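You operate a simulated robot arm through the tools that you are given. There is no shell and no other tool. Be economical: measure what you need, move in short steps, check, and stop when the job is done.

Carry out the task below with a simulated robot arm. There is one attempt and no reset: what you move stays moved.

TASK
Line the white carton, pack the tubs on the order card and shut it.
Fine: swing the arm with the green knob clear before you shut flap one; the other packs stay.

Only the result counts: the job must be done as asked and must still hold three seconds after the hand-in. Knocking over, shifting, dropping, spilling or breaking anything else fails it.

THE ROBOT
A 7-joint arm with a two-finger parallel gripper, fixed in place. Base frame: the origin is at the foot of the arm, x ahead of it, y to its left, z up. Units: mm, degrees, N and s.
With the tool pointing down near the work surface it reaches from about 220 to 740 mm from the base axis. Its first joint turns from -166.0 to 166.0 degrees. Payload 1.57 kg.
The tool frame sits at the grasp point between the pads (the TCP): z along the fingers, y along the line on which they close. The tips reach 30 mm beyond it. Largest opening 110 mm; finger width 24, thickness 12; the body of the gripper, 48 by 112 mm, starts 78 mm behind the TCP.
Orientation is told as [roll, pitch, yaw] about the base's x, y, z axes, in that order, counted from this pose: with the fingers straight down and closing along the base's y, the tool's x points along the base's -x, its y along +y and its z along -z.

THE INTERFACE
- The arm moves only by the tool play_rows. Its argument "series" is a list of rows, each an object of numbers (a shift or turn left out is 0, a gripper value left out holds the last): "dx", "dy", "dz": the shift along the base's x, y, z in units of 40 mm (1.0 is 40 mm); "wx", "wy", "wz": the turn, a rotation vector about the base's x, y, z in units of 6 degrees (1.0 is 6 degrees); "hand": the finger opening in mm, from 0 to 110. In form: [{"dx": .., "dy": .., "dz": .., "wx": .., "wy": .., "wz": .., "hand": ..}, ...]. A call has 1 to 10 rows; each row shifts and turns the commanded pose from where the row before left it. A call with a number of a shift or a turn outside -1 to 1 is refused whole. Each row takes 0.2 s and may step no farther than 50 mm and 8.6 degrees from the row before; otherwise, or with a gripper value out of range, the whole call is refused. A pose out of reach is approached as far as the arm can. The call stops where the force on the tool passes 90 N (or 10 N more than at its start, if that is more) or the arm is blocked; 0.2 s more then pass. The fingers move at their own pace (about 45 mm/s each) and stop on an object; they squeeze with about 24 N. The grip force told is the motor's: it shows also when the fingers shut on nothing. Time passes only in rows, and 0.2 s behind the last, so rows that do not move let the fingers close. The reply holds the time, the measured pose of the TCP, the force on the tool along the base axes, the opening and the grip force, in the units named above and with some noise.
- Cameras (640 x 400 px; columns grow to the right, rows downward): "scene" is fixed at [49.4, -499, 1444.3]; the picture's right is [0.23, -0.97, 0.00], its down [-0.65, -0.15, -0.75] and it looks along [0.73, 0.17, -0.66] (base axes); focal length 214 px, centre (320, 200). "wrist" rides on the gripper at [70, 16, -141] in the tool frame; the picture's right is [-0.23, 0.97, 0.00], its down [-0.85, -0.20, -0.48] and it looks along [-0.47, -0.11, 0.88] (tool axes); focal length 222 px, centre (320, 200). There is no depth. A picture from a camera that has moved, and an enlarged one, comes with that camera's place and axes in the base frame and with its lens.
- get_image(camera): a new picture of that camera. No time passes.
- raise_lower(by): slides the trunk up (or, below 0, down) by that many mm; the arm rides with it, the base frame stays. It gives what a move gives, with no picture.
- inspect(camera, box): a new picture of the part [left, top, right, bottom] of that camera's present view, enlarged. No time passes.
- hand_in(): hands the job in; it is judged then, once.

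Work in short steps. Places have to be worked out from the pictures, the camera data and where the tool is seen: move nearer, look again, correct. Check each grasp and each placing, and mend what went wrong. You have 120 turns and 64 pictures in all, those below and enlarged ones among them. Open the gripper and draw the arm clear of the work before you hand the job in, unless the task says otherwise; then end with one line.

The tools are called as name(argument=value, ...) on one line, values as JSON. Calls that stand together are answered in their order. play_rows: Moves the arm, as the interface text tells. Its arguments: {"type":"object","properties":{"series":{"type":"array"}},"required":["series"]} The other tools are called the same way: raise_lower (by) slides the trunk up or down; get_image (camera) takes a picture; inspect (camera, box) takes an enlarged picture of a part of a camera's view; hand_in () hands the job in.

At the start:

```text
t: 0.0
tool_pos: [231.1, -239.5, 1352.0]
tcp_rot: [-0.1, 0.1, 0.1]
force: [-0.2, -0.4, -0.5]
gripper_width: 109.9
grasp_force: 0.1
trunk travel left (down, up): [-525.0, 65.0]
```

scene: 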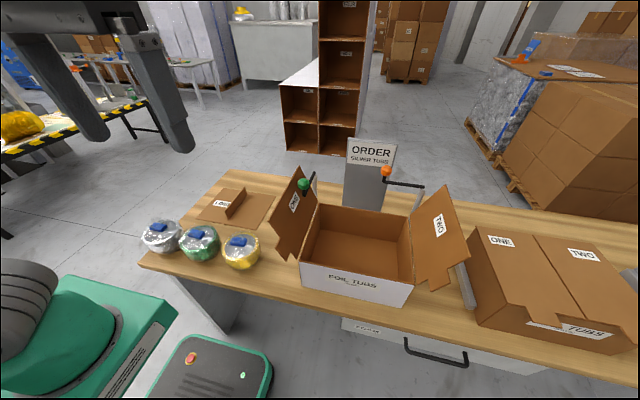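
wrist: 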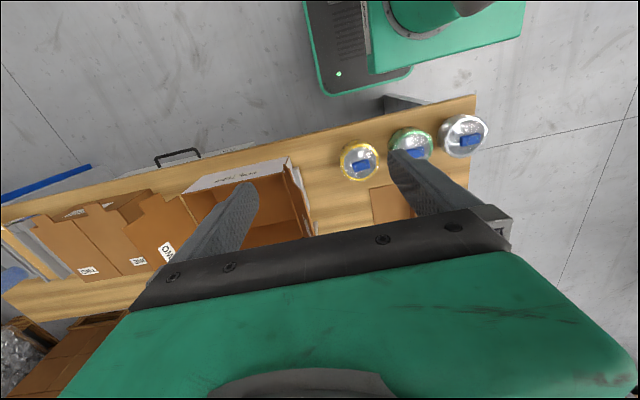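

The scene shows the carton, three tubs, a liner, an order card, and two knobbed arms. I'll enlarge the key parts first.

inspect(camera="scene", box=[260, 130, 480, 310])

inspect(camera="scene", box=[130, 170, 290, 280])

inspect(camera="scene", box=[320, 125, 430, 200])

```text
2.22 times, centred on (370, 220) of scene
camera zoom: at [49.4, -499.0, 1444.3], right [0.23, -0.97, 0.0], down [-0.65, -0.15, -0.75], along [0.73, 0.17, -0.66], focal length 477 px, centre (209, 156)
```

zoom: 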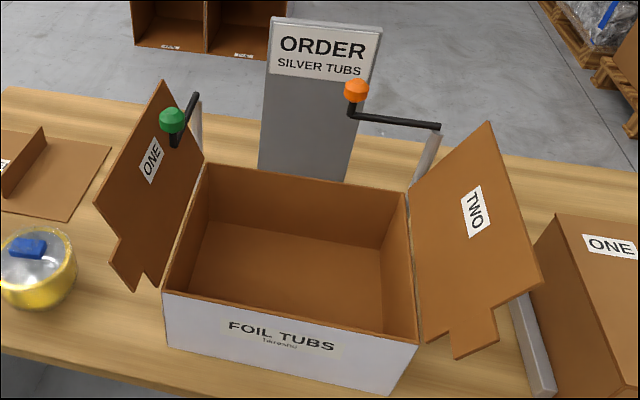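

```text
3.64 times, centred on (210, 225) of scene
camera zoom: at [49.4, -499.0, 1444.3], right [0.23, -0.97, 0.0], down [-0.65, -0.15, -0.75], along [0.73, 0.17, -0.66], focal length 780 px, centre (720, 109)
```

zoom: 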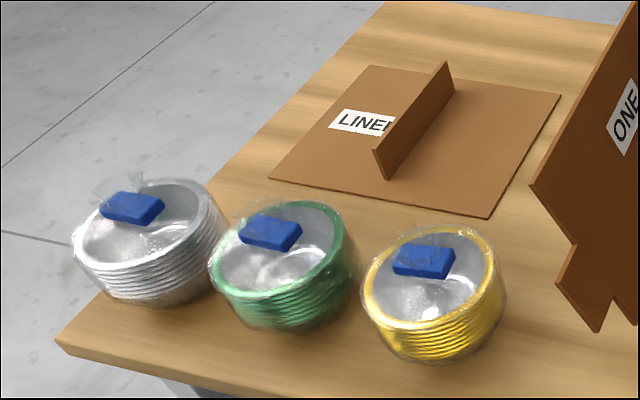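

```text
5.33 times, centred on (375, 162) of scene
camera zoom: at [49.4, -499.0, 1444.3], right [0.23, -0.97, 0.0], down [-0.65, -0.15, -0.75], along [0.73, 0.17, -0.66], focal length 1144 px, centre (27, 400)
```

zoom: 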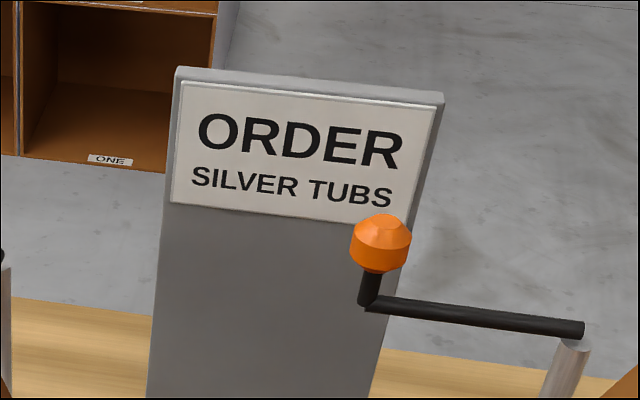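

Only the silver tub pack is ordered. I estimate the carton at x 356–595, y −370…−674, rim z≈935, the liner centre at (633, 4) with its fin on top at z≈848, and the silver tub near (398, 163). I'll move above the carton to view the knob arms.

play_rows(series=[{"dy": -1}, {"dy": -1}, {"dy": -1}, {"dy": -1}, {"dy": -1}, {"dy": -1}])

get_image(camera="wrist")

```text
t: 1.4
tool_pos: [229.4, -451.8, 1337.2]
tcp_rot: [0.0, 0.0, 0.0]
force: [-0.2, 0.1, 0.3]
gripper_width: 110.1
grasp_force: 0.1
out of reach, approached as far as the arm can: row 5, 6
trunk travel left (down, up): [-525.0, 65.0]
```

```text
58 pictures are left
camera wrist: at [159.3, -434.9, 1479.1], right [0.23, 0.97, 0.0], down [0.85, -0.2, 0.48], along [0.47, -0.11, -0.88], focal length 222 px, centre (320, 200)
```

wrist: 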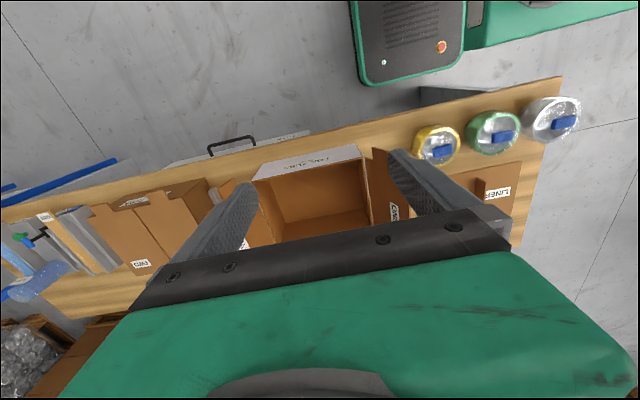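

The gripper body hides the posts from this view. I'll lower the trunk and tilt the tool forward to see them.

raise_lower(by=-150)

play_rows(series=[{"wy": -1}, {"wy": -1}, {"wy": -1}, {"wy": -1}, {"wy": -1}])

get_image(camera="wrist")

```text
t: 3.1
tool_pos: [228.6, -451.1, 1186.2]
tcp_rot: [-0.1, 0.0, 0.0]
force: [-0.7, 0.0, 0.2]
gripper_width: 109.7
grasp_force: 0.0
trunk travel left (down, up): [-375.0, 215.0]
```

```text
t: 4.3
tool_pos: [226.2, -442.7, 1170.1]
tcp_rot: [-0.1, -24.0, 0.0]
force: [0.1, -0.3, 0.3]
gripper_width: 109.9
grasp_force: 0.1
out of reach, approached as far as the arm can: row 4, 5
trunk travel left (down, up): [-375.0, 215.0]
```

```text
57 pictures are left
camera wrist: at [105.9, -425.7, 1269.8], right [0.21, 0.97, 0.09], down [0.59, -0.2, 0.78], along [0.78, -0.11, -0.61], focal length 222 px, centre (320, 200)
```

wrist: 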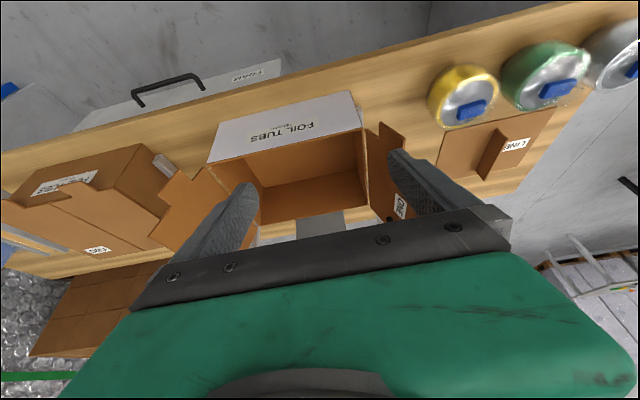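

The posts are still hidden behind the gripper. I'll undo the tilt, move left, and yaw −90° so the wrist camera looks along −y at the posts.

play_rows(series=[{"wy": 1, "dy": 1, "wz": 0}, {"wy": 1, "dy": 1}, {"wy": 1, "dy": 1}, {"wy": 1, "dy": 1}, {"dy": 1}, {"dy": 1}, {"wz": -1}, {"wz": -1}, {"wz": -1}, {"wz": -1}])

play_rows(series=[{"wz": -1, "dx": 1}, {"wz": -1, "dx": 1}, {"wz": -1, "dx": 1}, {"wz": -1, "dx": 1}, {"wz": -1, "dx": 1}, {"wz": -1, "dx": 1}, {"wz": -1}, {"wz": -1}, {"wz": -1}, {"wz": -1}])

play_rows(series=[{"wz": -1}, {"dy": 0}])

get_image(camera="wrist")

```text
t: 6.5
tool_pos: [227.2, -203.3, 1169.0]
tcp_rot: [-0.1, 0.1, -24.2]
force: [0.9, 0.9, -0.1]
gripper_width: 110.1
grasp_force: 0.1
trunk travel left (down, up): [-375.0, 215.0]
```

```text
t: 8.8
tool_pos: [467.4, -201.7, 1169.8]
tcp_rot: [-0.1, 0.0, -84.1]
force: [-0.2, 0.4, 0.3]
gripper_width: 110.0
grasp_force: 0.1
trunk travel left (down, up): [-375.0, 215.0]
```

```text
t: 9.3
tool_pos: [467.2, -202.9, 1169.7]
tcp_rot: [-0.2, 0.1, -90.1]
force: [0.1, 0.0, 0.6]
gripper_width: 109.9
grasp_force: 0.1
trunk travel left (down, up): [-375.0, 215.0]
```

```text
56 pictures are left
camera wrist: at [484.3, -132.7, 1310.7], right [0.97, -0.23, 0.0], down [-0.2, -0.86, 0.48], along [-0.11, -0.46, -0.88], focal length 222 px, centre (320, 200)
```

wrist: 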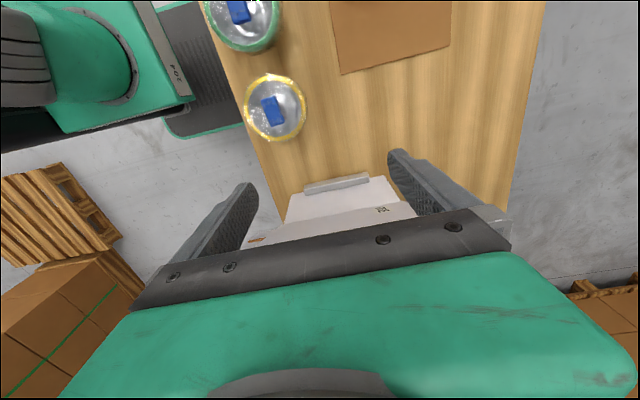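

The knobs must be higher and further toward −y. I'll rise 80 mm and shift −y to bring the green knob into the view's visible half.

play_rows(series=[{"dz": 1}, {"dz": 1}, {"dx": 1, "dy": 0}, {"dx": 1}, {"dy": -1}])

get_image(camera="wrist")

get_image(camera="scene")

```text
t: 10.6
tool_pos: [500.4, -236.2, 1176.2]
tcp_rot: [-0.2, 0.0, -90.0]
force: [-0.3, 0.4, -0.8]
gripper_width: 110.1
grasp_force: 0.1
out of reach, approached as far as the arm can: row 1, 2, 3, 4, 5
trunk travel left (down, up): [-375.0, 215.0]
```

```text
55 pictures are left
camera wrist: at [516.8, -166.4, 1316.8], right [0.97, -0.23, 0.0], down [-0.2, -0.86, 0.48], along [-0.11, -0.46, -0.88], focal length 222 px, centre (320, 200)
```

wrist: 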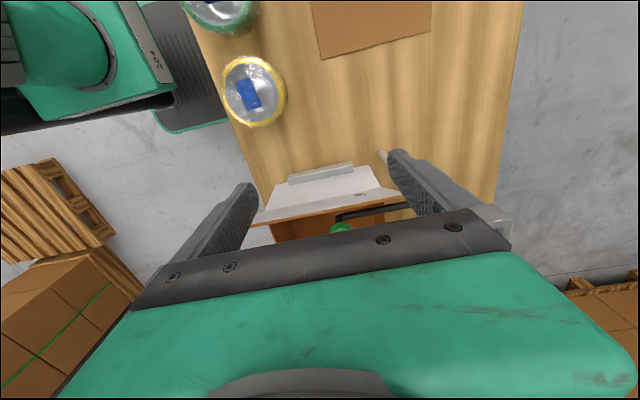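

```text
54 pictures are left
```

scene: 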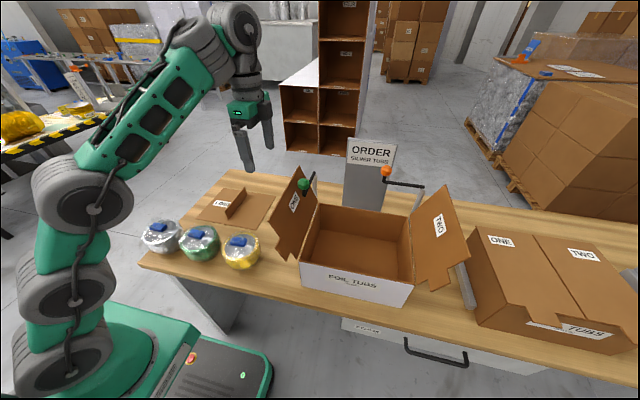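

Triangulating both views puts the green knob near (504, −346, 1074). Its post is at about (605, −350), and the crank points to −x over flap one's path. Reach at height improves with the trunk up, so I'll raise it and then go over the knob.

raise_lower(by=215)

play_rows(series=[{"dz": -1}, {"dz": -1}, {"dz": -1}, {"dy": -1, "dz": -0.5}, {"dy": -1, "dz": -0.2}, {"dy": -0.7}])

get_image(camera="wrist")

```text
t: 12.8
tool_pos: [500.6, -233.8, 1391.5]
tcp_rot: [-0.1, 0.1, -90.0]
force: [-0.2, 0.2, 0.0]
gripper_width: 109.9
grasp_force: 0.1
trunk travel left (down, up): [-590.0, 0.0]
```

```text
t: 14.2
tool_pos: [499.7, -347.4, 1243.0]
tcp_rot: [-0.2, 0.1, -90.0]
force: [0.3, 1.0, -1.1]
gripper_width: 110.1
grasp_force: 0.1
trunk travel left (down, up): [-590.0, 0.0]
```

```text
53 pictures are left
camera wrist: at [515.4, -276.1, 1384.7], right [0.97, -0.23, 0.0], down [-0.2, -0.86, 0.48], along [-0.11, -0.46, -0.88], focal length 222 px, centre (320, 200)
```

wrist: 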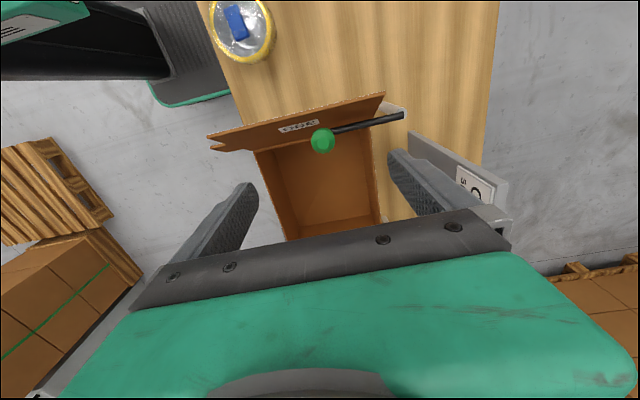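

The knob sits at (501, −345), its pivot at about (617, −343), and the order plate stands back at x≈700. I'll descend over the knob with the fingers closing along x.

play_rows(series=[{"dz": -1, "hand": 70}, {"dz": -1}, {"dz": -1}, {"dz": -0.8}, {"dz": 0}])

get_image(camera="wrist")

inspect(camera="scene", box=[250, 110, 430, 222])

```text
t: 15.4
tool_pos: [501.5, -341.9, 1091.3]
tcp_rot: [-0.1, 0.2, -90.1]
force: [0.7, -0.5, -0.2]
gripper_width: 70.0
grasp_force: 0.0
trunk travel left (down, up): [-590.0, 0.0]
```

```text
52 pictures are left
camera wrist: at [518.4, -273.3, 1231.8], right [0.97, -0.23, 0.0], down [-0.2, -0.86, 0.48], along [-0.11, -0.46, -0.88], focal length 222 px, centre (320, 200)
```

wrist: 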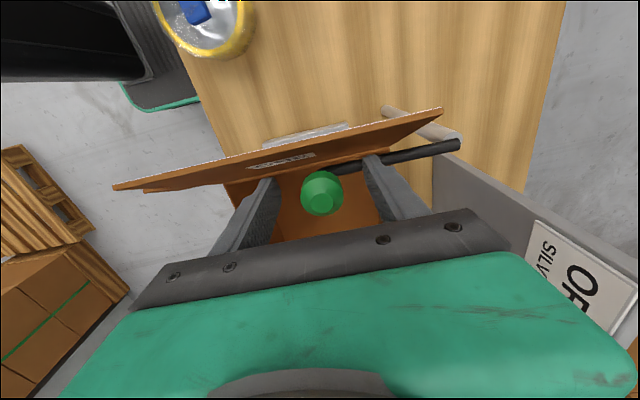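

```text
3.56 times, centred on (340, 166) of scene
camera zoom: at [49.4, -499.0, 1444.3], right [0.23, -0.97, 0.0], down [-0.65, -0.15, -0.75], along [0.73, 0.17, -0.66], focal length 763 px, centre (249, 321)
```

zoom: 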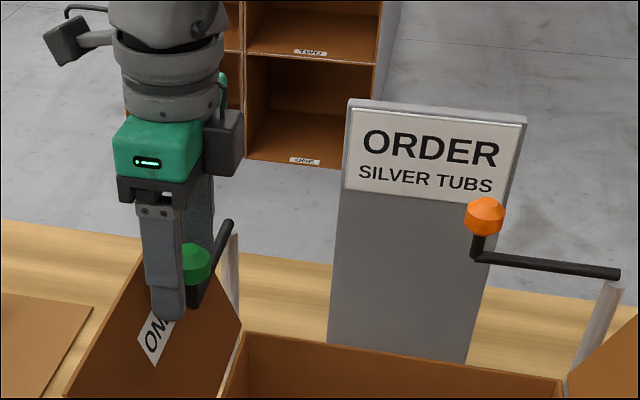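

The knob is centred at the TCP. I'll close the fingers on it here.

play_rows(series=[{"hand": 0}, {"dz": 0}, {"dz": 0}])

```text
t: 16.2
tool_pos: [501.8, -342.8, 1090.4]
tcp_rot: [-0.1, 0.1, -90.0]
force: [1.0, 0.3, -0.2]
gripper_width: 31.7
grasp_force: 19.2
trunk travel left (down, up): [-590.0, 0.0]
```

The knob is gripped at 31.7 mm. I'll swing it counter-clockwise along its arc in 6° steps and watch the force.

play_rows(series=[{"dx": 0.015, "dy": -0.3, "wz": 1}, {"dx": 0.048, "dy": -0.297, "wz": 1}, {"dx": 0.078, "dy": -0.29, "wz": 1}, {"dx": 0.108, "dy": -0.282, "wz": 1}, {"dx": 0.137, "dy": -0.268, "wz": 1}])

```text
t: 17.4
tool_pos: [515.3, -403.4, 1091.0]
tcp_rot: [-0.1, 0.0, -59.9]
force: [-3.9, -4.1, -2.6]
gripper_width: 31.1
grasp_force: 39.6
trunk travel left (down, up): [-590.0, 0.0]
```

Forces stay low, so the arc fits. I'll continue it.

play_rows(series=[{"dx": 0.165, "dy": -0.253, "wz": 1}, {"dx": 0.188, "dy": -0.235, "wz": 1}, {"dx": 0.213, "dy": -0.213, "wz": 1}, {"dx": 0.235, "dy": -0.188, "wz": 1}, {"dx": 0.253, "dy": -0.165, "wz": 1}])

get_image(camera="wrist")

```text
t: 18.6
tool_pos: [556.8, -448.2, 1091.0]
tcp_rot: [0.2, -0.1, -30.2]
force: [-17.0, -33.0, 2.2]
gripper_width: 31.4
grasp_force: 40.0
trunk travel left (down, up): [-590.0, 0.0]
```

```text
50 pictures are left
camera wrist: at [504.1, -399.7, 1231.8], right [0.69, 0.73, 0.0], down [0.64, -0.6, 0.48], along [0.35, -0.33, -0.88], focal length 222 px, centre (320, 200)
```

wrist: 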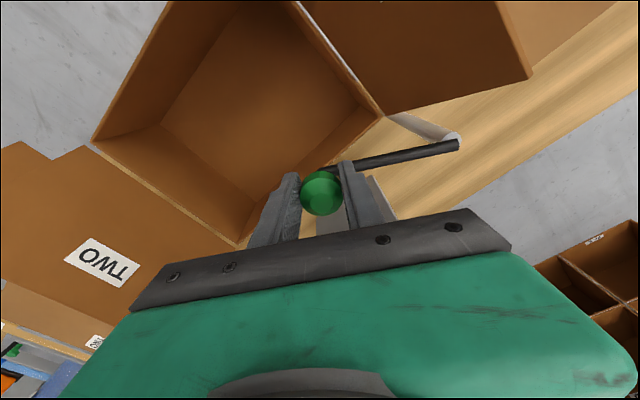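

There is an outward force of about 37 N. Refitting the measured points gives a pivot of about (620, −348) and R≈118. I'll correct the path and go on in fewer steps.

play_rows(series=[{"dx": 0.205, "dy": -0.25, "wz": 1}, {"dx": 0.285, "dy": -0.12, "wz": 1}])

```text
t: 19.3
tool_pos: [561.8, -454.5, 1091.1]
tcp_rot: [-0.2, -0.6, -18.7]
force: [-19.9, -39.4, -0.9]
gripper_width: 30.8
grasp_force: 39.7
out of reach, approached as far as the arm can: row 1, 2
trunk travel left (down, up): [-590.0, 0.0]
stopped in row 2: the arm was blocked; the commanded pose is now the measured one
```

The vertical tool is at its reach limit (r≈722). I'll loosen the grip and tilt the tool outward by 36° about the closing axis, keeping the TCP on the knob, then grip again.

play_rows(series=[{"hand": 55}, {"hand": 55}, {"hand": 55}, {"wx": -0.32, "wy": -0.947}, {"wx": -0.32, "wy": -0.947}, {"wx": -0.32, "wy": -0.947}, {"wx": -0.32, "wy": -0.947}, {"wx": -0.32, "wy": -0.947}, {"wx": -0.32, "wy": -0.947}])

get_image(camera="wrist")

inspect(camera="scene", box=[270, 110, 450, 222])

```text
t: 21.3
tool_pos: [566.3, -445.2, 1091.7]
tcp_rot: [-0.8, -36.3, -18.0]
force: [-0.5, 0.1, -0.2]
gripper_width: 55.0
grasp_force: 0.1
trunk travel left (down, up): [-590.0, 0.0]
```

```text
49 pictures are left
camera wrist: at [438.4, -383.4, 1163.6], right [0.48, 0.87, 0.12], down [0.32, -0.31, 0.89], along [0.81, -0.39, -0.43], focal length 222 px, centre (320, 200)
```

wrist: 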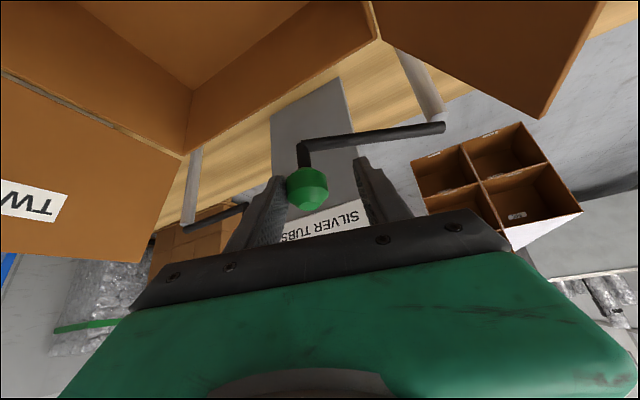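

```text
3.56 times, centred on (360, 166) of scene
camera zoom: at [49.4, -499.0, 1444.3], right [0.23, -0.97, 0.0], down [-0.65, -0.15, -0.75], along [0.73, 0.17, -0.66], focal length 763 px, centre (178, 321)
```

zoom: 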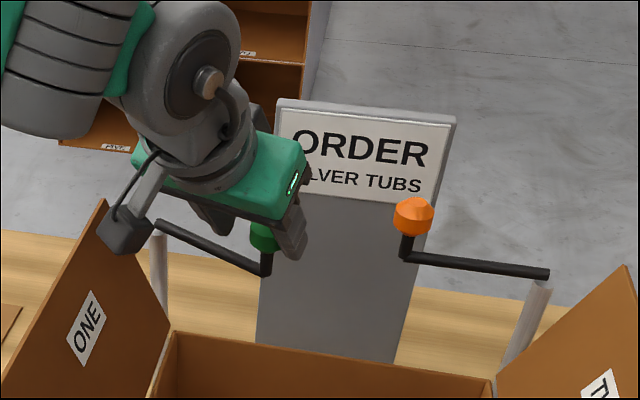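

The knob is about 10 mm to the tool's −y side. I'll shift onto it, grip, and continue the arc with only a little yaw.

play_rows(series=[{"dx": -0.07, "dy": -0.22}, {"hand": 0}, {"hand": 0}, {"hand": 0}])

play_rows(series=[{"dx": 0.3, "dy": -0.115, "wz": 0.4}, {"dx": 0.295, "dy": -0.1, "wz": 0.4}])

```text
t: 22.3
tool_pos: [564.1, -454.8, 1089.6]
tcp_rot: [-0.7, -36.3, -18.0]
force: [-2.6, -1.4, 0.1]
gripper_width: 31.1
grasp_force: 26.8
trunk travel left (down, up): [-590.0, 0.0]
```

```text
t: 22.9
tool_pos: [587.5, -462.5, 1091.6]
tcp_rot: [-0.7, -36.3, -13.3]
force: [-3.1, -8.5, -4.5]
gripper_width: 31.3
grasp_force: 40.3
trunk travel left (down, up): [-590.0, 0.0]
```

That went smoothly with low forces. Continuing the arc to about 104°.

play_rows(series=[{"dx": 0.3, "dy": -0.07, "wz": 0.4}, {"dx": 0.31, "dy": -0.037, "wz": 0.4}, {"dx": 0.312, "dy": -0.005, "wz": 0.4}, {"dx": 0.31, "dy": 0.028, "wz": 0.4}])

inspect(camera="scene", box=[270, 110, 450, 222])

get_image(camera="wrist")

```text
t: 23.9
tool_pos: [634.4, -468.4, 1092.4]
tcp_rot: [-0.7, -36.4, -3.9]
force: [-31.4, -14.1, -0.4]
gripper_width: 31.7
grasp_force: 40.3
trunk travel left (down, up): [-590.0, 0.0]
```

```text
3.56 times, centred on (360, 166) of scene
camera zoom: at [49.4, -499.0, 1444.3], right [0.23, -0.97, 0.0], down [-0.65, -0.15, -0.75], along [0.73, 0.17, -0.66], focal length 763 px, centre (178, 321)
```

zoom: 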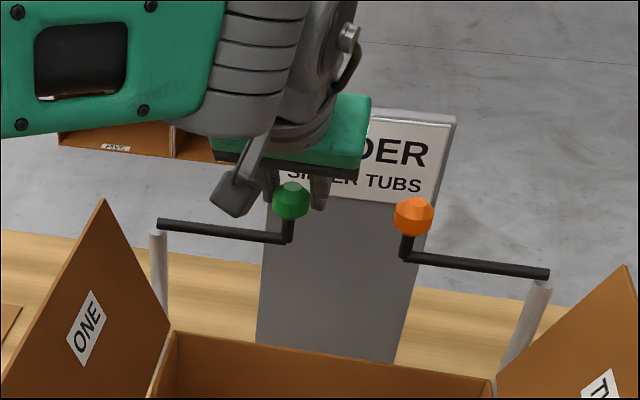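

```text
46 pictures are left
camera wrist: at [495.6, -441.3, 1164.0], right [0.26, 0.96, 0.13], down [0.39, -0.22, 0.89], along [0.89, -0.18, -0.43], focal length 222 px, centre (320, 200)
```

wrist: 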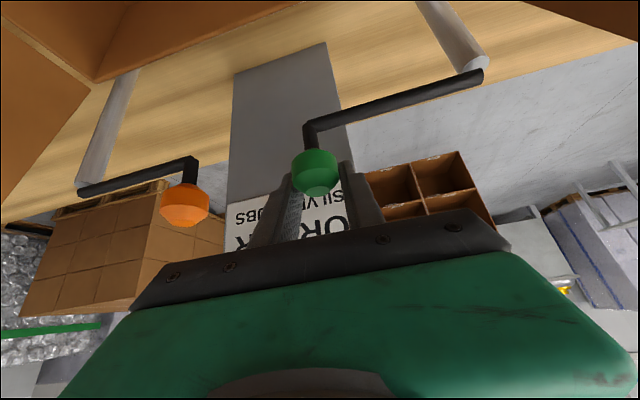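

The green crank now points along −y and slightly beyond, behind the carton. I'll try one more small step in case it hasn't hit its stop.

play_rows(series=[{"dx": 0.25, "dy": 0.04, "wz": 0.2}, {"dx": 0}])

```text
t: 24.5
tool_pos: [647.8, -464.4, 1091.5]
tcp_rot: [-0.8, -36.5, -2.4]
force: [-0.5, -0.5, -0.1]
gripper_width: 0.0
grasp_force: 21.5
trunk travel left (down, up): [-590.0, 0.0]
```

The fingers slipped off the knob. I'll look before withdrawing.

get_image(camera="wrist")

```text
45 pictures are left
camera wrist: at [508.1, -440.9, 1163.3], right [0.23, 0.97, 0.12], down [0.39, -0.21, 0.9], along [0.89, -0.16, -0.43], focal length 222 px, centre (320, 200)
```

wrist: 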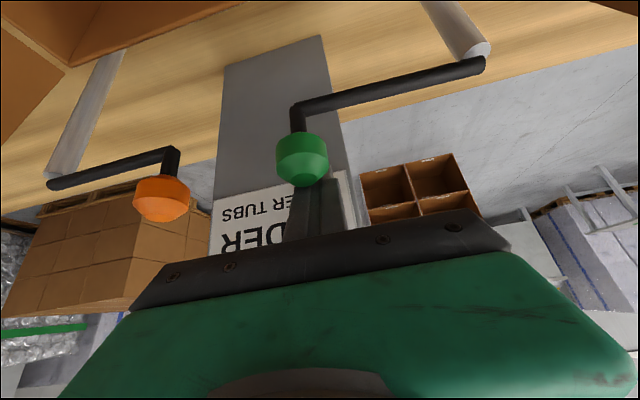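

The crank is at a right angle behind the carton, mirroring the orange one, and has evidently reached its stop at about 90°. I'll lift straight up and draw back.

play_rows(series=[{"dz": 0.8}, {"dz": 1}, {"dz": 0.5, "dx": -0.8, "dy": 0.3}, {"dx": -1, "dy": 0.5, "wy": 1}, {"dx": -1, "dy": 0.5, "wy": 1}, {"dx": -0.5, "dy": 0.8, "wy": 1, "hand": 80}, {"dy": 1, "wy": 1}, {"dy": 1, "wy": 1}, {"dy": 1, "wy": 1}])

get_image(camera="scene")

```text
t: 26.5
tool_pos: [516.0, -255.4, 1183.0]
tcp_rot: [-2.1, -0.2, -1.8]
force: [0.4, 0.5, -0.6]
gripper_width: 80.0
grasp_force: 0.0
trunk travel left (down, up): [-590.0, 0.0]
```

```text
44 pictures are left
```

scene: 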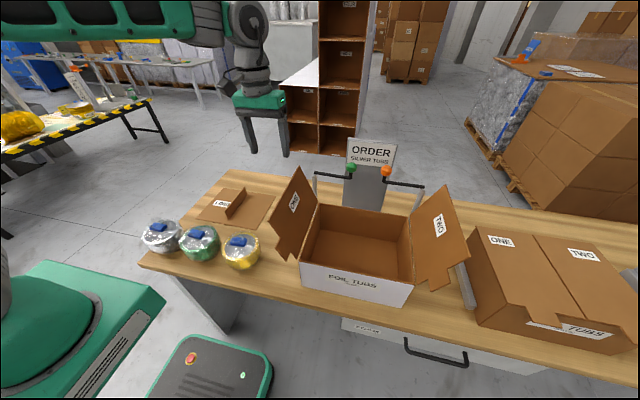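

The green crank is clear and everything else looks undisturbed. Next is the liner: I'll move above its fin at about (636, 4).

play_rows(series=[{"dy": 1, "wx": 0.35, "wz": 0.3}, {"dy": 1}, {"dy": 1}, {"dy": 1}, {"dy": 1, "dx": 0.5}, {"dy": 0.9, "dx": 0.8}, {"dy": 0.5, "dx": 0.9, "dz": -1}, {"dx": 0.8, "dz": -1}, {"dz": -1}, {"dz": 0}])

get_image(camera="wrist")

```text
refused: row 7 steps farther than a row can; nothing moved
```

```text
43 pictures are left
camera wrist: at [447.0, -231.8, 1322.8], right [0.26, 0.97, -0.04], down [0.85, -0.21, 0.49], along [0.46, -0.16, -0.87], focal length 222 px, centre (320, 200)
```

wrist: 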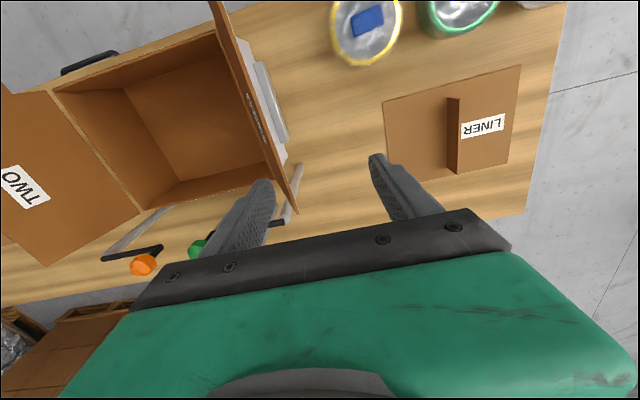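

One row was too long, so I'll send shorter steps.

play_rows(series=[{"dy": 1, "wx": 0.35, "wz": 0.3}, {"dy": 1}, {"dy": 1}, {"dy": 1}, {"dy": 1, "dx": 0.5}, {"dy": 0.9, "dx": 0.8}, {"dy": 0.5, "dx": 0.9, "dz": -0.5}, {"dx": 0.5, "dz": -1}, {"dz": -1}, {"dz": -1}])

get_image(camera="wrist")

```text
t: 28.7
tool_pos: [620.9, -6.6, 1045.7]
tcp_rot: [0.0, -0.4, -0.1]
force: [0.4, -0.9, 0.7]
gripper_width: 79.9
grasp_force: 0.1
trunk travel left (down, up): [-590.0, 0.0]
```

```text
42 pictures are left
camera wrist: at [550.3, 11.6, 1185.9], right [0.23, 0.97, 0.0], down [0.85, -0.2, 0.48], along [0.47, -0.11, -0.88], focal length 222 px, centre (320, 200)
```

wrist: 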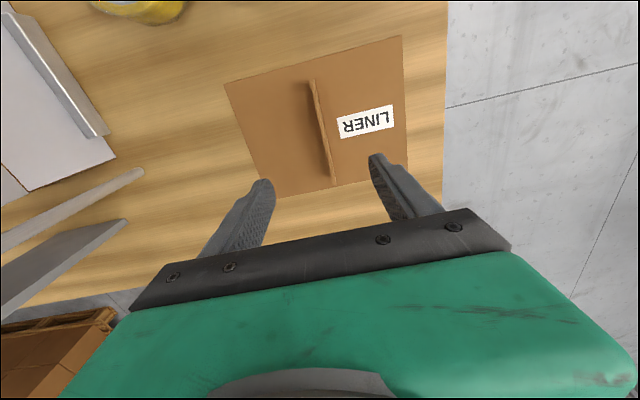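

The fin's centre is at about (627, −4), and the liner spans x 525–723, y −132…135. I'll descend around the fin.

play_rows(series=[{"dx": 0.12, "dy": 0.06, "dz": -1, "hand": 60}, {"dz": -1}, {"dz": -1}, {"dz": -1}, {"dz": -0.6}, {"dz": -0.4}, {"dz": 0}])

get_image(camera="wrist")

```text
t: 30.3
tool_pos: [627.6, 0.8, 842.6]
tcp_rot: [0.1, -0.3, -0.1]
force: [0.3, 0.8, 0.1]
gripper_width: 60.1
grasp_force: 0.1
trunk travel left (down, up): [-590.0, 0.0]
```

```text
41 pictures are left
camera wrist: at [556.3, 17.6, 983.5], right [0.23, 0.97, 0.0], down [0.85, -0.2, 0.48], along [0.47, -0.11, -0.88], focal length 222 px, centre (320, 200)
```

wrist: 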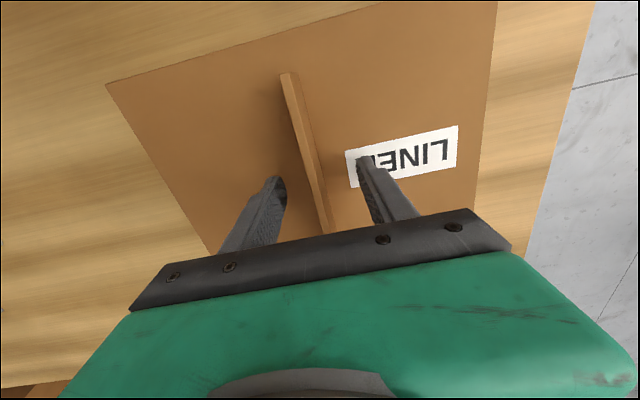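

The fin runs right between the fingers. I'll close on it and lift.

play_rows(series=[{"dy": -0.05, "hand": 0}, {"hand": 0}, {"hand": 0}, {"hand": 0}, {"hand": 0}, {"dz": 0.25}, {"dz": 0.5}, {"dz": 1}])

get_image(camera="wrist")

```text
t: 32.1
tool_pos: [628.5, -2.9, 912.7]
tcp_rot: [0.0, -0.2, -0.2]
force: [-0.5, -0.4, -0.9]
gripper_width: 5.3
grasp_force: 24.1
trunk travel left (down, up): [-590.0, 0.0]
```

```text
40 pictures are left
camera wrist: at [557.3, 13.5, 1053.5], right [0.23, 0.97, 0.0], down [0.85, -0.2, 0.48], along [0.47, -0.11, -0.88], focal length 222 px, centre (320, 200)
```

wrist: 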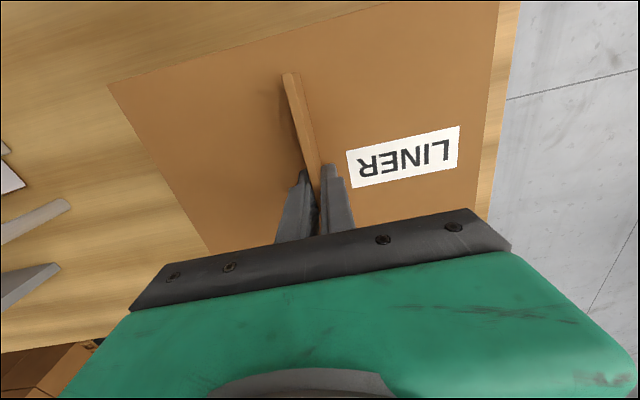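

The liner is held (5.3 mm fin, level). I'll lift it high, pull back to x≈330, and then travel in −y past flap one.

play_rows(series=[{"dz": 0.9}, {"dz": 0.9}, {"dz": 0.8, "dx": -0.8}, {"dz": 0.8, "dx": -0.8}, {"dz": 0.8, "dx": -0.8}, {"dz": 0.8, "dx": -0.8}, {"dz": 0.8, "dx": -0.8}, {"dz": 0.8, "dx": -0.8}, {"dx": -1}, {"dx": -1}])

play_rows(series=[{"dx": -0.7, "dy": -0.7}, {"dy": -1}, {"dy": -1}, {"dy": -1}, {"dy": -1}, {"dy": -1}])

get_image(camera="scene")

```text
t: 34.3
tool_pos: [351.7, -1.8, 1175.5]
tcp_rot: [0.0, -0.3, -0.2]
force: [-0.1, -0.8, -0.2]
gripper_width: 5.3
grasp_force: 23.8
trunk travel left (down, up): [-590.0, 0.0]
```

```text
t: 35.7
tool_pos: [327.6, -231.1, 1179.1]
tcp_rot: [-0.1, -0.3, -0.2]
force: [0.0, 0.0, 0.5]
gripper_width: 5.4
grasp_force: 23.8
trunk travel left (down, up): [-590.0, 0.0]
```

```text
39 pictures are left
```

scene: 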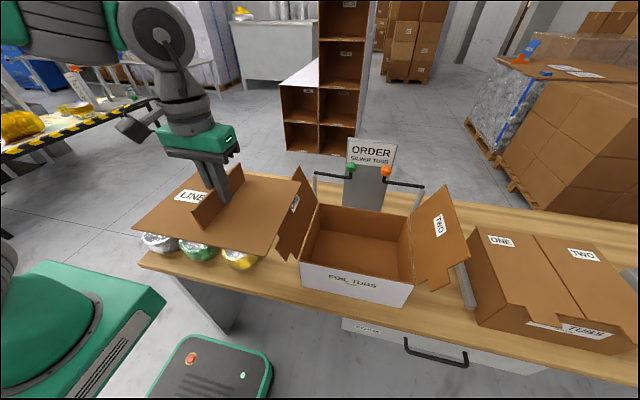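

Travel is clean. I'll continue to y≈−521 and then lower in front of the flaps.

play_rows(series=[{"dy": -1}, {"dy": -1}, {"dy": -1}, {"dy": -1}, {"dy": -1}, {"dy": -1}, {"dy": -1}, {"dy": -0.25}])

play_rows(series=[{"dz": -1, "dx": 0.3}, {"dz": -1, "dx": 0.3}, {"dz": -1, "dx": 0.3}, {"dz": -0.8, "dx": 0.6}])

get_image(camera="scene")

```text
t: 37.5
tool_pos: [327.4, -523.3, 1177.2]
tcp_rot: [0.0, -0.3, -0.1]
force: [-0.4, 0.2, -1.4]
gripper_width: 5.2
grasp_force: 24.5
trunk travel left (down, up): [-590.0, 0.0]
```

```text
t: 38.5
tool_pos: [388.4, -523.9, 1023.0]
tcp_rot: [0.0, -0.4, -0.1]
force: [-0.1, 0.1, 0.4]
gripper_width: 5.4
grasp_force: 23.5
trunk travel left (down, up): [-590.0, 0.0]
```

```text
38 pictures are left
```

scene: 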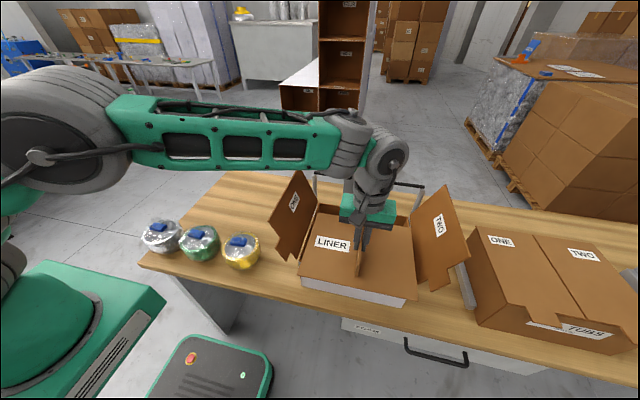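

Now I'll move forward to x≈479 above the carton mouth and check the alignment.

play_rows(series=[{"dx": 0.9}, {"dx": 0.9}, {"dx": 0.45, "dy": 0.04}, {"dz": -0.4}, {"dz": 0}])

inspect(camera="scene", box=[260, 160, 480, 310])

get_image(camera="wrist")

```text
t: 39.7
tool_pos: [476.2, -519.9, 1009.0]
tcp_rot: [-0.1, -0.3, -0.1]
force: [-0.4, -0.1, -0.2]
gripper_width: 5.2
grasp_force: 23.6
trunk travel left (down, up): [-590.0, 0.0]
```

```text
2.67 times, centred on (370, 235) of scene
camera zoom: at [49.4, -499.0, 1444.3], right [0.23, -0.97, 0.0], down [-0.65, -0.15, -0.75], along [0.73, 0.17, -0.66], focal length 572 px, centre (187, 107)
```

zoom: 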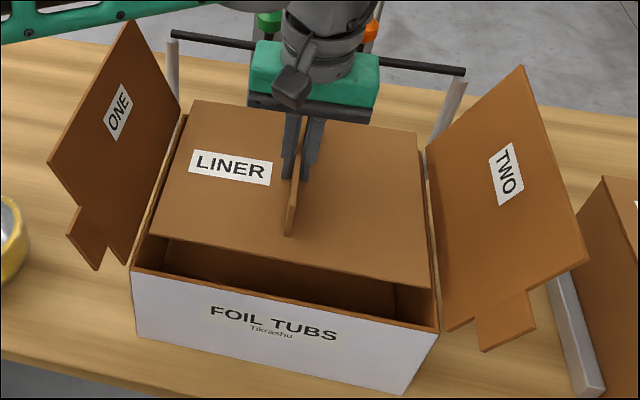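

```text
36 pictures are left
camera wrist: at [406.0, -503.5, 1150.2], right [0.23, 0.97, 0.0], down [0.85, -0.2, 0.48], along [0.47, -0.11, -0.88], focal length 222 px, centre (320, 200)
```

wrist: 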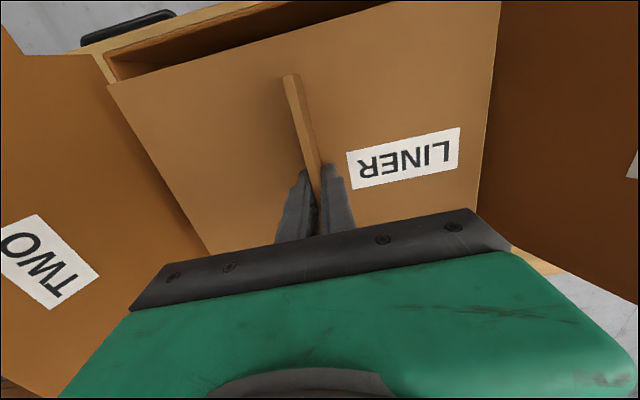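

From the scene view the liner centre is about 8 mm ahead of the TCP, around x≈485 against a carton centre of 476. I'll shift back 9 mm and lower it into the mouth.

play_rows(series=[{"dx": -0.22, "dy": -0.03}, {"dz": -0.8}, {"dz": -0.6}, {"dz": -0.6}, {"dz": -0.5}])

inspect(camera="scene", box=[260, 160, 480, 310])

```text
t: 40.9
tool_pos: [467.8, -522.5, 906.4]
tcp_rot: [-0.1, -0.3, -0.1]
force: [-0.1, 0.1, -0.5]
gripper_width: 5.4
grasp_force: 24.3
trunk travel left (down, up): [-590.0, 0.0]
```

```text
2.67 times, centred on (370, 235) of scene
camera zoom: at [49.4, -499.0, 1444.3], right [0.23, -0.97, 0.0], down [-0.65, -0.15, -0.75], along [0.73, 0.17, -0.66], focal length 572 px, centre (187, 107)
```

zoom: 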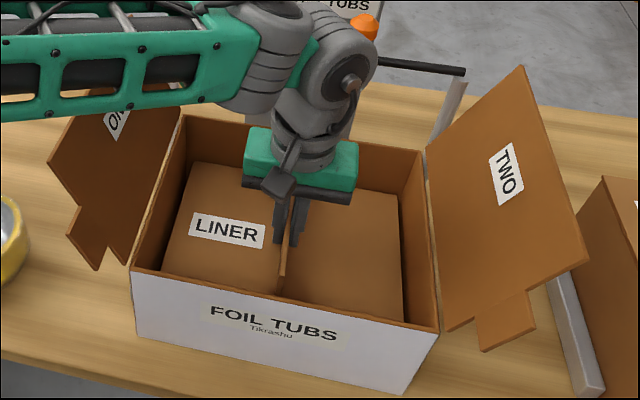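

The liner is centred inside with margins on all sides. I'll lower it gently to the floor.

play_rows(series=[{"dz": -0.5}, {"dz": -0.5}, {"dz": -0.3}])

play_rows(series=[{"dz": -0.15}, {"dz": 0}])

```text
t: 41.7
tool_pos: [466.5, -522.4, 854.5]
tcp_rot: [-0.2, -0.3, -0.2]
force: [0.3, -0.6, 0.7]
gripper_width: 5.3
grasp_force: 24.0
trunk travel left (down, up): [-590.0, 0.0]
```

```text
t: 42.3
tool_pos: [467.3, -522.5, 849.4]
tcp_rot: [0.1, -0.3, -0.2]
force: [0.6, -0.4, -0.8]
gripper_width: 5.4
grasp_force: 24.3
trunk travel left (down, up): [-590.0, 0.0]
```

play_rows(series=[{"dz": -0.06}, {"dz": 0}])

inspect(camera="scene", box=[260, 160, 480, 310])

```text
t: 42.9
tool_pos: [468.1, -522.0, 848.1]
tcp_rot: [0.0, -0.3, -0.1]
force: [-0.3, 1.3, -0.9]
gripper_width: 5.0
grasp_force: 24.1
trunk travel left (down, up): [-590.0, 0.0]
```

```text
2.67 times, centred on (370, 235) of scene
camera zoom: at [49.4, -499.0, 1444.3], right [0.23, -0.97, 0.0], down [-0.65, -0.15, -0.75], along [0.73, 0.17, -0.66], focal length 572 px, centre (187, 107)
```

zoom: 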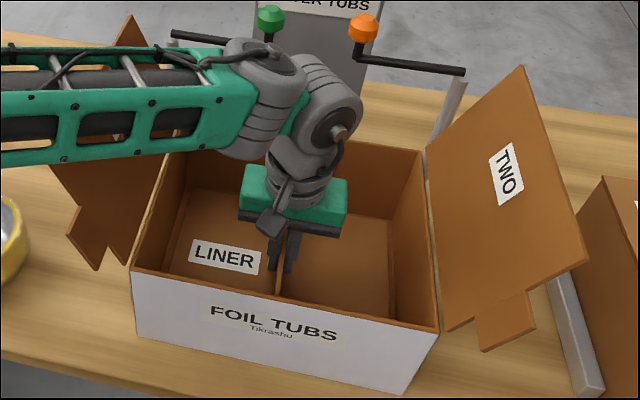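

No contact yet. I'll go down a few more millimetres.

play_rows(series=[{"dz": -0.06}, {"dz": -0.06}, {"dz": 0}])

```text
t: 43.7
tool_pos: [467.7, -521.3, 847.2]
tcp_rot: [-0.4, -0.6, -0.3]
force: [-0.2, -3.1, 22.6]
gripper_width: 5.2
grasp_force: 24.6
trunk travel left (down, up): [-590.0, 0.0]
```

Contact shows 22 N upward at z≈847, so the liner is down. I'll release it and lift out along the way in.

play_rows(series=[{"dz": 0.06, "hand": 40}, {"hand": 40}, {"hand": 40}, {"dz": 0.6}, {"dz": 0.8}, {"dz": 0.9}, {"dz": 0.9}, {"dz": 0.9}, {"dx": -1}, {"dx": -1}])

get_image(camera="wrist")

```text
t: 45.9
tool_pos: [386.6, -520.4, 1007.4]
tcp_rot: [-0.1, -0.3, 0.0]
force: [0.1, -0.5, 0.1]
gripper_width: 40.0
grasp_force: 0.0
trunk travel left (down, up): [-590.0, 0.0]
```

```text
33 pictures are left
camera wrist: at [316.0, -503.4, 1148.6], right [0.23, 0.97, 0.0], down [0.85, -0.2, 0.48], along [0.47, -0.11, -0.88], focal length 222 px, centre (320, 200)
```

wrist: 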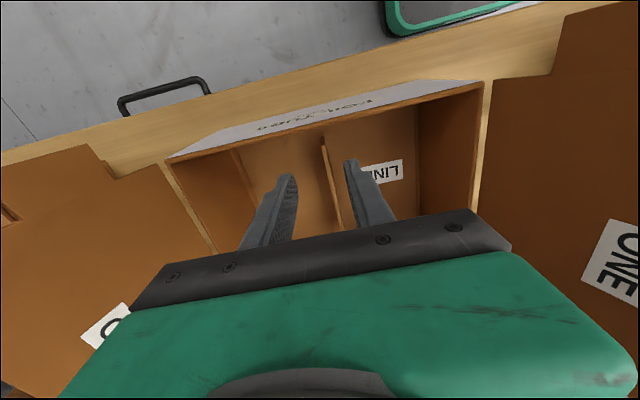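

The liner lies flat with the fin central. Now I'll rise and travel to the silver pack at about (398, 163).

play_rows(series=[{"dz": 0.9, "dx": -0.5}, {"dz": 0.9, "dx": -0.5}, {"dz": 0.9, "dx": -0.3}, {"dz": 0.9}, {"dz": 0.5, "dy": 1}, {"dy": 1}, {"dy": 1}, {"dy": 1}, {"dy": 1}, {"dy": 1}])

play_rows(series=[{"dy": 1}, {"dy": 1}, {"dy": 1}, {"dy": 1}, {"dy": 1}, {"dy": 1}, {"dy": 1}, {"dy": 1}, {"dy": 1}, {"dy": 1, "hand": 80}])

play_rows(series=[{"dy": 0.9, "dz": -0.5}, {"dz": -1}, {"dz": -1}, {"dz": -1}, {"dx": 0.4}])

get_image(camera="wrist")

```text
t: 48.1
tool_pos: [337.0, -279.2, 1177.2]
tcp_rot: [-0.1, -0.3, -0.2]
force: [-0.3, -0.9, -0.7]
gripper_width: 40.1
grasp_force: 0.0
trunk travel left (down, up): [-590.0, 0.0]
```

```text
t: 50.3
tool_pos: [336.8, 123.2, 1173.1]
tcp_rot: [-0.1, -0.3, -0.1]
force: [0.0, -0.2, -0.5]
gripper_width: 73.8
grasp_force: 0.0
trunk travel left (down, up): [-590.0, 0.0]
```

```text
t: 51.5
tool_pos: [352.4, 157.3, 1033.1]
tcp_rot: [0.1, -0.3, -0.1]
force: [-0.1, 0.4, -0.5]
gripper_width: 79.8
grasp_force: 0.1
trunk travel left (down, up): [-590.0, 0.0]
```

```text
32 pictures are left
camera wrist: at [282.0, 174.2, 1173.7], right [0.23, 0.97, 0.0], down [0.85, -0.2, 0.48], along [0.47, -0.11, -0.88], focal length 222 px, centre (320, 200)
```

wrist: 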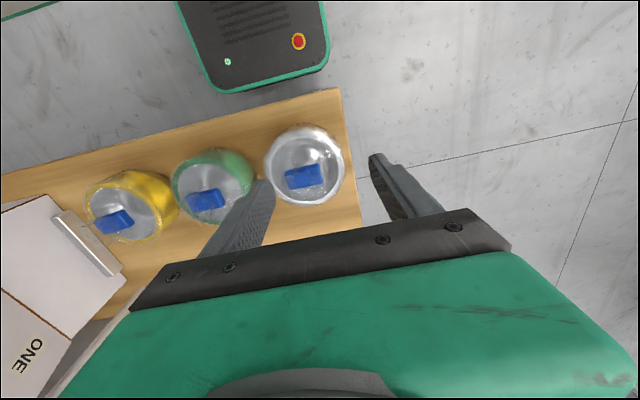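

Triangulation puts the silver pack's blue grip block at about (387, 131, 905) and the pack is about 110 mm wide. I'll zoom in to see the block's shape.

play_rows(series=[{"dx": 0.85, "dy": -0.65}, {"dz": 0}])

inspect(camera="wrist", box=[230, 110, 410, 222])

inspect(camera="scene", box=[130, 200, 270, 288])

```text
t: 52.1
tool_pos: [386.3, 129.6, 1034.6]
tcp_rot: [0.0, -0.3, -0.1]
force: [-0.1, -0.2, -0.1]
gripper_width: 80.1
grasp_force: 0.1
trunk travel left (down, up): [-590.0, 0.0]
```

```text
3.56 times, centred on (320, 166) of wrist
camera zoom: at [316.3, 146.8, 1175.9], right [0.23, 0.97, 0.0], down [0.85, -0.2, 0.48], along [0.47, -0.11, -0.88], focal length 790 px, centre (320, 321)
```

zoom: 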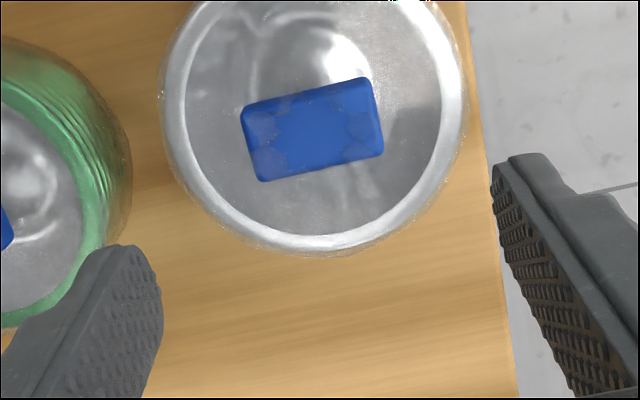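

```text
4.55 times, centred on (200, 244) of scene
camera zoom: at [49.4, -499.0, 1444.3], right [0.23, -0.97, 0.0], down [-0.65, -0.15, -0.75], along [0.73, 0.17, -0.66], focal length 975 px, centre (866, 0)
```

zoom: 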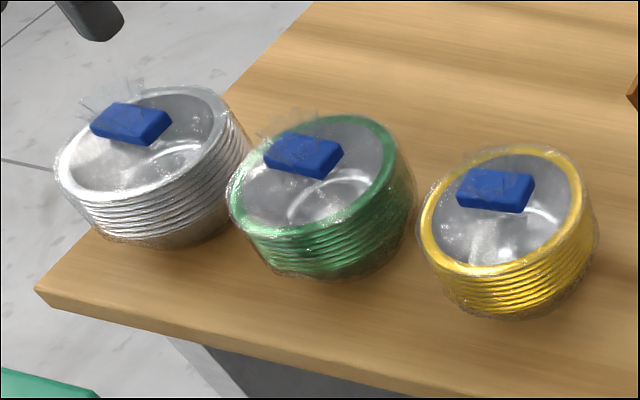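

The block is at about (387, 128, 908), roughly 48×30 mm, above a rim at z≈877. I'll lower until the tips straddle the block.

play_rows(series=[{"dz": -1}, {"dz": -1}, {"dz": -0.7, "dy": -0.04}, {"dz": 0}])

get_image(camera="wrist")

inspect(camera="scene", box=[130, 190, 250, 266])

```text
t: 53.1
tool_pos: [384.0, 127.9, 925.9]
tcp_rot: [0.0, -0.3, -0.1]
force: [-0.1, -0.5, -0.2]
gripper_width: 79.8
grasp_force: 0.1
trunk travel left (down, up): [-590.0, 0.0]
```

```text
29 pictures are left
camera wrist: at [313.5, 144.2, 1065.3], right [0.23, 0.97, 0.0], down [0.85, -0.2, 0.48], along [0.47, -0.11, -0.88], focal length 222 px, centre (320, 200)
```

wrist: 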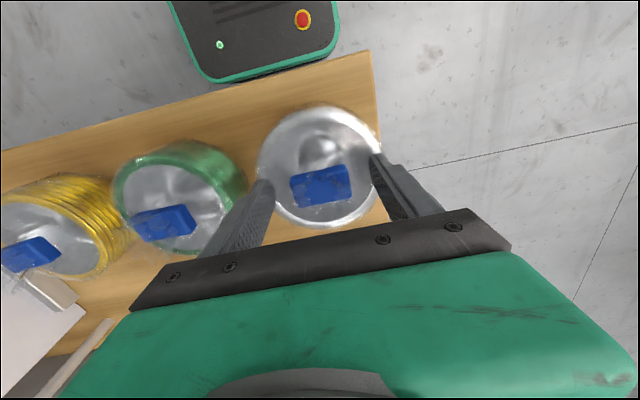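

```text
5.26 times, centred on (190, 228) of scene
camera zoom: at [49.4, -499.0, 1444.3], right [0.23, -0.97, 0.0], down [-0.65, -0.15, -0.75], along [0.73, 0.17, -0.66], focal length 1129 px, centre (1004, 53)
```

zoom: 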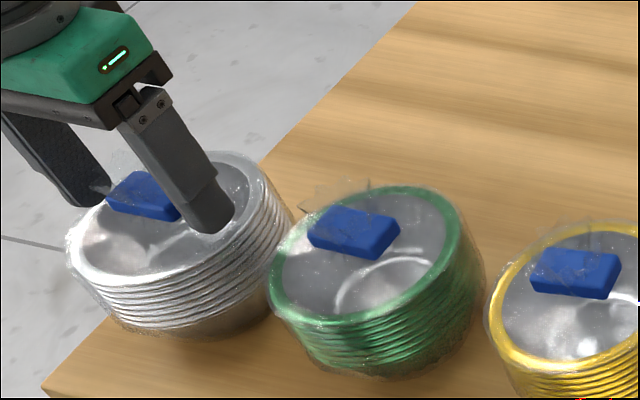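

The block sits centred between the pads, roughly midway between TCP and tips. Closing.

play_rows(series=[{"dx": 0.06, "hand": 20}, {"hand": 20}, {"hand": 20}, {"hand": 20}])

play_rows(series=[{"dz": 0.25}, {"dz": 0.5}, {"dz": 0.5}])

get_image(camera="wrist")

inspect(camera="scene", box=[130, 170, 270, 258])

```text
t: 54.1
tool_pos: [387.4, 127.5, 925.8]
tcp_rot: [-0.1, -0.3, -0.1]
force: [-0.7, -0.3, 0.7]
gripper_width: 45.4
grasp_force: 24.2
trunk travel left (down, up): [-590.0, 0.0]
```

```text
t: 54.9
tool_pos: [388.1, 126.9, 974.1]
tcp_rot: [-0.1, -0.3, -0.1]
force: [0.3, -0.2, 0.2]
gripper_width: 45.5
grasp_force: 23.9
trunk travel left (down, up): [-590.0, 0.0]
```

```text
27 pictures are left
camera wrist: at [317.7, 144.3, 1115.3], right [0.23, 0.97, 0.0], down [0.85, -0.2, 0.48], along [0.47, -0.11, -0.88], focal length 222 px, centre (320, 200)
```

wrist: 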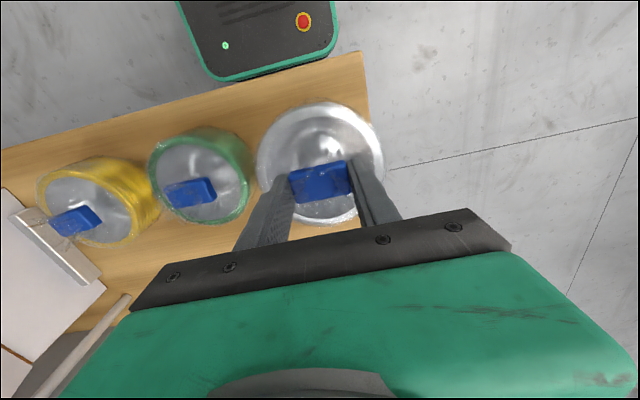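

```text
4.55 times, centred on (200, 214) of scene
camera zoom: at [49.4, -499.0, 1444.3], right [0.23, -0.97, 0.0], down [-0.65, -0.15, -0.75], along [0.73, 0.17, -0.66], focal length 975 px, centre (866, 136)
```

zoom: 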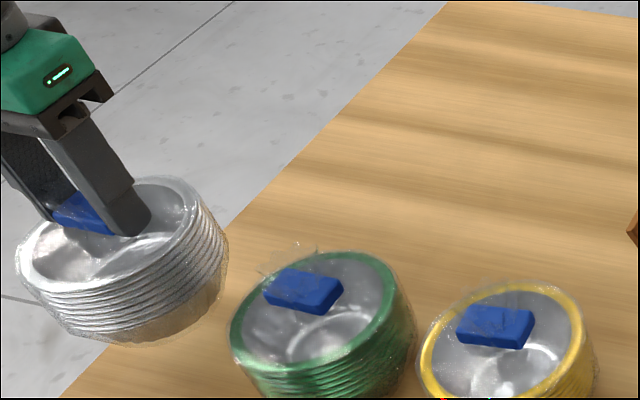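

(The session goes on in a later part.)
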